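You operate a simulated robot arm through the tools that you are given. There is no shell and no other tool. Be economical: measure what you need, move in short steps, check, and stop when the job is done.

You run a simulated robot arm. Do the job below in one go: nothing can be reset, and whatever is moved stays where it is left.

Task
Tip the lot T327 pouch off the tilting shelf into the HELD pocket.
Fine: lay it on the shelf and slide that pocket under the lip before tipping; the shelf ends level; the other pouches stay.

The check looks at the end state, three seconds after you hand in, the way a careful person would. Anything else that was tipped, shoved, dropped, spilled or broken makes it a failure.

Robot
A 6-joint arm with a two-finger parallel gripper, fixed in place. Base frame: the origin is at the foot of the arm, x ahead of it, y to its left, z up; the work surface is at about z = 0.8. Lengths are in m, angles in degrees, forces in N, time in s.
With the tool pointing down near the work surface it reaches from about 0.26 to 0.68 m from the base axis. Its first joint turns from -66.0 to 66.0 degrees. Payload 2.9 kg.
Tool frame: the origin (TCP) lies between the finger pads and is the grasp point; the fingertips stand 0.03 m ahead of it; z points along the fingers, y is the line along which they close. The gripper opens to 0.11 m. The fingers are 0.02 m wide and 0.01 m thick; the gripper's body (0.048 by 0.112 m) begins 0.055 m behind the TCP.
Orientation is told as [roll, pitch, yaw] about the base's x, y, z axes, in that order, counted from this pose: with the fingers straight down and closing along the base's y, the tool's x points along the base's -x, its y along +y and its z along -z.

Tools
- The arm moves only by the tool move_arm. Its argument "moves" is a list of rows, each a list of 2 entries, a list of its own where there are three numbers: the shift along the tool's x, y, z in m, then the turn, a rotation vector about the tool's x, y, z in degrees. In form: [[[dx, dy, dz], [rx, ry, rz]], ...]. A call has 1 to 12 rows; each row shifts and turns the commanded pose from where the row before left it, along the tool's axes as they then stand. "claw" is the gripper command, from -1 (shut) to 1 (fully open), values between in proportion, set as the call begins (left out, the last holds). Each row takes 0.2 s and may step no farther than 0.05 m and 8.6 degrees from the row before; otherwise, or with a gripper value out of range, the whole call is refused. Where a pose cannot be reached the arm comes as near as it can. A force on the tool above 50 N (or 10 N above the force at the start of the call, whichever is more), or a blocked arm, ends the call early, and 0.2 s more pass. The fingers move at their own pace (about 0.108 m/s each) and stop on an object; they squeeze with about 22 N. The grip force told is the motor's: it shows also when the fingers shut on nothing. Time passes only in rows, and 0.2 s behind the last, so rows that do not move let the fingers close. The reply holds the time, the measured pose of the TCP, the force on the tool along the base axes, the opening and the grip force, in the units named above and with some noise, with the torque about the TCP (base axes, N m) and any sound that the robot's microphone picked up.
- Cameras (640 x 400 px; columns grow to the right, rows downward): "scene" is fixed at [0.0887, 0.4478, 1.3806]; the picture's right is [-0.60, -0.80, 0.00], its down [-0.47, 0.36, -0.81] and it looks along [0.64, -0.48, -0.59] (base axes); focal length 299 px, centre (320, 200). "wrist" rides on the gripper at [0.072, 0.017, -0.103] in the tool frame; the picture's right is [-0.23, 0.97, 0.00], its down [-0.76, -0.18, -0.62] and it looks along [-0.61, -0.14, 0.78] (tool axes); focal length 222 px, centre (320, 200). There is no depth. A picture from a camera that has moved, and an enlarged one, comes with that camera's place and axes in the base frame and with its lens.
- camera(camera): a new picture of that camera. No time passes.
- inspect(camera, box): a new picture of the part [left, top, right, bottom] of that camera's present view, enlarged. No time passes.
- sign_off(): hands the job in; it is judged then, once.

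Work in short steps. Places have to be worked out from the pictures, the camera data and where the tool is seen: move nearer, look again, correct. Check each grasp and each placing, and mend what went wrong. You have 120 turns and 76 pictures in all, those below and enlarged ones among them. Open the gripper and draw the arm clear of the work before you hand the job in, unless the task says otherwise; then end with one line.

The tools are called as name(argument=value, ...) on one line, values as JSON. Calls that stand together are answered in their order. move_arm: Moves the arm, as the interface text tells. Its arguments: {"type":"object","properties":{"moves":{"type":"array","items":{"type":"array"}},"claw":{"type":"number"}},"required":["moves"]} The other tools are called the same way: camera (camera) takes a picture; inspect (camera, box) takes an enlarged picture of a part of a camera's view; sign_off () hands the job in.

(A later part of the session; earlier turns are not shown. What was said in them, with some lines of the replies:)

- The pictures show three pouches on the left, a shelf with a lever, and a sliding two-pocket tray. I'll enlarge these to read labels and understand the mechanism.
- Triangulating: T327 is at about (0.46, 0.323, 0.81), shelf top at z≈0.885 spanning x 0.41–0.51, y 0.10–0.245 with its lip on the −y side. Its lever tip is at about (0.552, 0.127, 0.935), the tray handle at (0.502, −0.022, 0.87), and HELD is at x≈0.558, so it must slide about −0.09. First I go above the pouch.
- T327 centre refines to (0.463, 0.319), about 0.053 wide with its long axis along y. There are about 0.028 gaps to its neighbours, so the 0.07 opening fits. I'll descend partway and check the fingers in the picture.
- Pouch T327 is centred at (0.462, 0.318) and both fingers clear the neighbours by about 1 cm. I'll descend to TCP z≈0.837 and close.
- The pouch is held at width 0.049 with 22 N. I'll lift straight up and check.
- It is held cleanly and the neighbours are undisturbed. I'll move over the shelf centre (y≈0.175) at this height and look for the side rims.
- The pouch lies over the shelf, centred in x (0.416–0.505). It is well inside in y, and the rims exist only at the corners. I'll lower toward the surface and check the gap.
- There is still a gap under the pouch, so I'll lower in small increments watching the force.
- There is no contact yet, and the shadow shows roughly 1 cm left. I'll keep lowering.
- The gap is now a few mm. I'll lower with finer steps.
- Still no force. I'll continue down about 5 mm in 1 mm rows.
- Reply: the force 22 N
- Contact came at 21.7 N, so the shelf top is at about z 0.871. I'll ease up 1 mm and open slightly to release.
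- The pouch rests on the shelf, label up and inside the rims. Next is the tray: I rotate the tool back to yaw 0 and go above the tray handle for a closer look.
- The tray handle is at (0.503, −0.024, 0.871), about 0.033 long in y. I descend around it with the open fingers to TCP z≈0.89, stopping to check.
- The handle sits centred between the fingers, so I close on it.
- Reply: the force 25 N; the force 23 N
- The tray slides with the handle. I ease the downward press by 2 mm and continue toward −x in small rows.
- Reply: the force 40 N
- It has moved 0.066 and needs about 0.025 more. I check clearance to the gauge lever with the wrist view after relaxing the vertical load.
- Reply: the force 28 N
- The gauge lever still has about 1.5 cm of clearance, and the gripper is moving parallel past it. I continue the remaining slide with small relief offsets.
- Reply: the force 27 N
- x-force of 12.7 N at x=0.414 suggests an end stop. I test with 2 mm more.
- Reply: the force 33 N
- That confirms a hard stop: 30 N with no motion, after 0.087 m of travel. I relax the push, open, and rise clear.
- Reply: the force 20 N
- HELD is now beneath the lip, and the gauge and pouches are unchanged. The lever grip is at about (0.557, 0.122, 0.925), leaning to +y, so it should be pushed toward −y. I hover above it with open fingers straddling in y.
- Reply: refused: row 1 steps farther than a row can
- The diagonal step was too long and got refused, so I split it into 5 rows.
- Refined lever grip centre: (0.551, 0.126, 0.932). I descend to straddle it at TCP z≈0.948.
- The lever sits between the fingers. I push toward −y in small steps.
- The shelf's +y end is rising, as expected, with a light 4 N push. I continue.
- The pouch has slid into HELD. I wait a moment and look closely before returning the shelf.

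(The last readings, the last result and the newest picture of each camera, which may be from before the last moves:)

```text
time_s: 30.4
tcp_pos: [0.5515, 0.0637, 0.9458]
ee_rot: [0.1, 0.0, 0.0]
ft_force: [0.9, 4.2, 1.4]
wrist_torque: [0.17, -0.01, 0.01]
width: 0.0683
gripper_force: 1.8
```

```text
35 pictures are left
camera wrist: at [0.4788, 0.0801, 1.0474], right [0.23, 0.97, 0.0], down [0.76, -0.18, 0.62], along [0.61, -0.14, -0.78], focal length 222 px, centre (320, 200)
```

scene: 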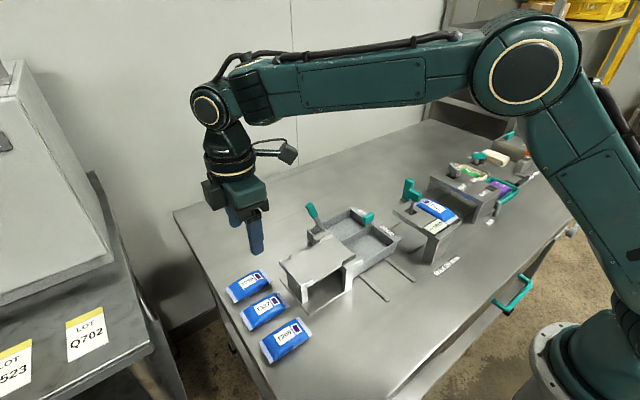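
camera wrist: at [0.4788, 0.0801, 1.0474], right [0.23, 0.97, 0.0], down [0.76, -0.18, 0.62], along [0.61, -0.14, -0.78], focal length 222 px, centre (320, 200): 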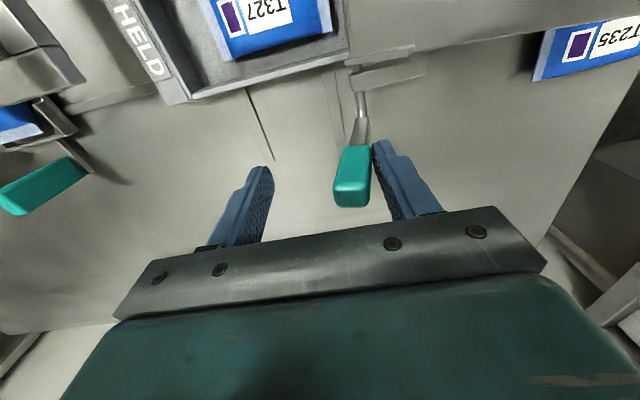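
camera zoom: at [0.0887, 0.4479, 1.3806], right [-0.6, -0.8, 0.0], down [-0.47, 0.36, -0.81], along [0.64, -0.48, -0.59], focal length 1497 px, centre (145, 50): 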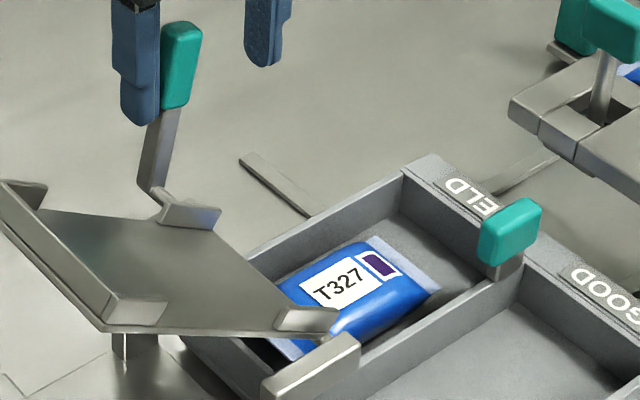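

The pouch lies flat in the HELD pocket. I return the lever slowly toward +y so the shelf lowers under control.

move_arm(moves=[[[0, 0.006, 0], [0, 0, 0]], [[0, 0.006, 0], [0, 0, 0]], [[0, 0.006, 0], [0, 0, 0]], [[0, 0.006, 0], [0, 0, 0]], [[0, 0.006, 0], [0, 0, 0]], [[0, 0.006, 0], [0, 0, 0]], [[0, 0.006, 0], [0, 0, 0]], [[0, 0.006, 0], [0, 0, 0]], [[0, 0.006, 0], [0, 0, 0]], [[0, 0.006, 0], [0, 0, 0]], [[0, 0.003, 0], [0, 0, 0]]])

inspect(camera="scene", box=[250, 150, 410, 290])

```text
time_s: 32.8
tcp_pos: [0.5519, 0.1275, 0.9457]
ee_rot: [0.0, 0.1, 0.1]
ft_force: [0.7, -3.7, 1.0]
wrist_torque: [-0.11, 0.02, 0.05]
width: 0.0676
gripper_force: 0.7
```

```text
2.86 times, centred on (330, 220) of scene
camera zoom: at [0.0887, 0.4478, 1.3806], right [-0.6, -0.8, 0.0], down [-0.47, 0.36, -0.81], along [0.64, -0.48, -0.59], focal length 856 px, centre (291, 143)
```

zoom: 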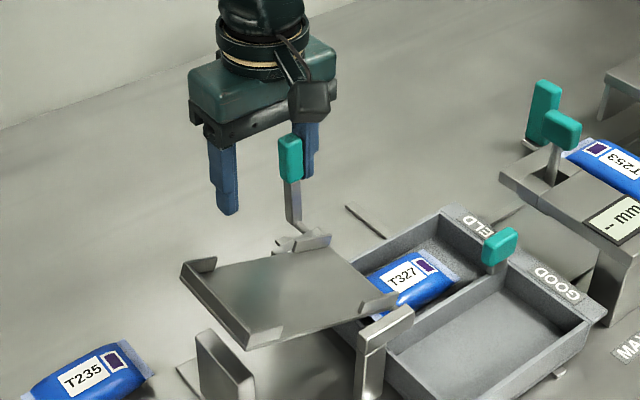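

The shelf holds by friction, and the other finger is now pushing it back at 4 N. It needs about 0.03 m more.

move_arm(moves=[[[0, 0.006, 0], [0, 0, 0]], [[0, 0.006, 0], [0, 0, 0]], [[0, 0.006, 0], [0, 0, 0]], [[0, 0.004, 0], [0, 0, 0]]])

inspect(camera="scene", box=[250, 150, 410, 290])

```text
time_s: 33.8
tcp_pos: [0.5511, 0.1473, 0.9451]
ee_rot: [-0.2, 0.1, -0.3]
ft_force: [-2.0, -14.8, 0.1]
wrist_torque: [-0.38, 0.14, 0.03]
width: 0.0734
gripper_force: 7.8
```

```text
2.86 times, centred on (330, 220) of scene
camera zoom: at [0.0887, 0.4474, 1.3807], right [-0.6, -0.8, 0.0], down [-0.47, 0.36, -0.81], along [0.64, -0.48, -0.59], focal length 856 px, centre (291, 143)
```

zoom: 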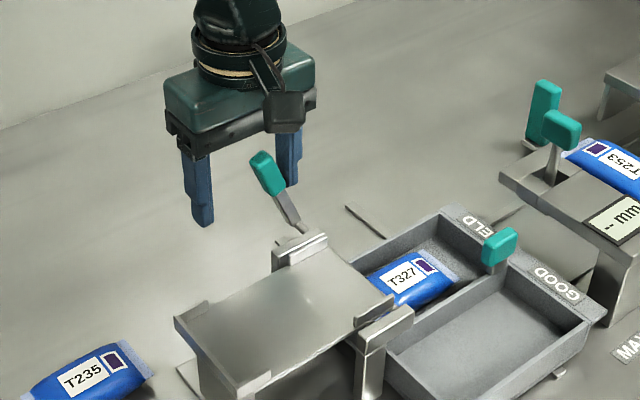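

The shelf is seated level at its stop (15 N, matching the original picture). I back the finger off the lever, rise straight up and draw away.

move_arm(moves=[[[0, -0.008, 0], [0, 0, 0]], [[0, -0.01, 0], [0, 0, 0]], [[0, 0, -0.03], [0, 0, 0]], [[0, 0, -0.045], [0, 0, 0]], [[0, 0, -0.045], [0, 0, 0]], [[0, 0, -0.045], [0, 0, 0]], [[0, 0, -0.045], [0, 0, 0]]])

move_arm(moves=[[[0.04, -0.02, 0], [0, 0, 0]], [[0.04, -0.02, 0], [0, 0, 0]], [[0.04, -0.02, 0], [0, 0, 0]], [[0.04, -0.02, 0], [0, 0, 0]]], claw=1)

camera(camera="scene")

inspect(camera="scene", box=[250, 180, 410, 320])

camera(camera="wrist")

```text
time_s: 35.4
tcp_pos: [0.5525, 0.1298, 1.1558]
ee_rot: [0.0, 0.1, 0.0]
ft_force: [-0.2, 0.0, 0.0]
wrist_torque: [-0.01, 0.01, 0.0]
width: 0.0661
gripper_force: 0.1
```

```text
time_s: 36.4
tcp_pos: [0.3918, 0.0519, 1.1546]
ee_rot: [-0.1, -0.1, 0.0]
ft_force: [-1.1, 0.3, -0.7]
wrist_torque: [0.0, -0.01, 0.0]
width: 0.1101
gripper_force: 0.0
```

```text
32 pictures are left
```

scene: 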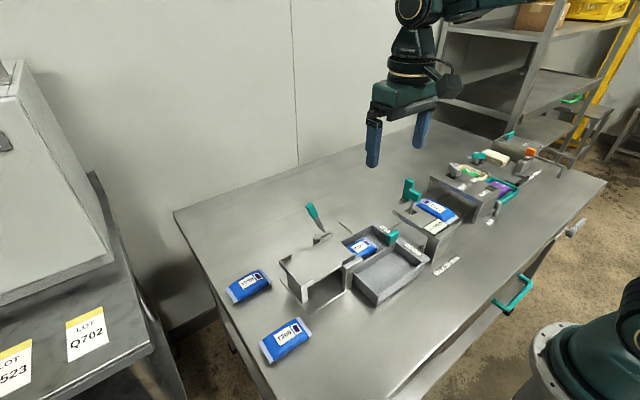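

```text
2.86 times, centred on (330, 250) of scene
camera zoom: at [0.0887, 0.4478, 1.3806], right [-0.6, -0.8, 0.0], down [-0.47, 0.36, -0.81], along [0.64, -0.48, -0.59], focal length 856 px, centre (291, 57)
```

zoom: 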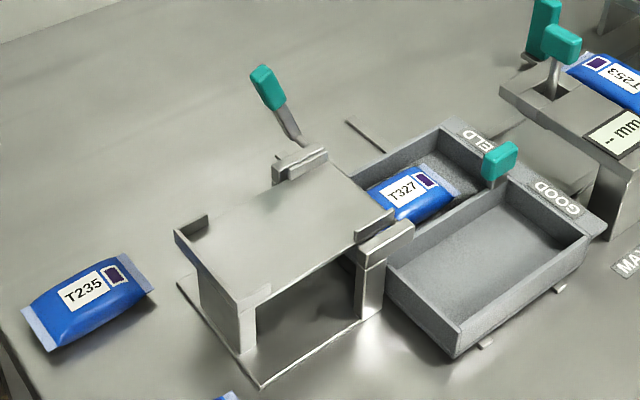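

```text
30 pictures are left
camera wrist: at [0.3192, 0.0666, 1.2569], right [0.23, 0.97, 0.0], down [0.76, -0.18, 0.62], along [0.61, -0.14, -0.78], focal length 222 px, centre (320, 200)
```

wrist: 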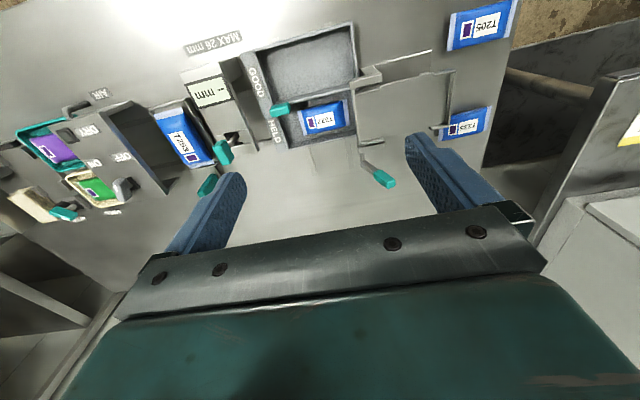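

T327 lies in HELD, the shelf is level and empty, the other pouches are where they were, and the gripper is open and clear. I'm handing in.

sign_off()

```text
The job is handed in.
```

The T327 pouch is in the HELD pocket, the shelf is back level, and the other pouches were left where they were.
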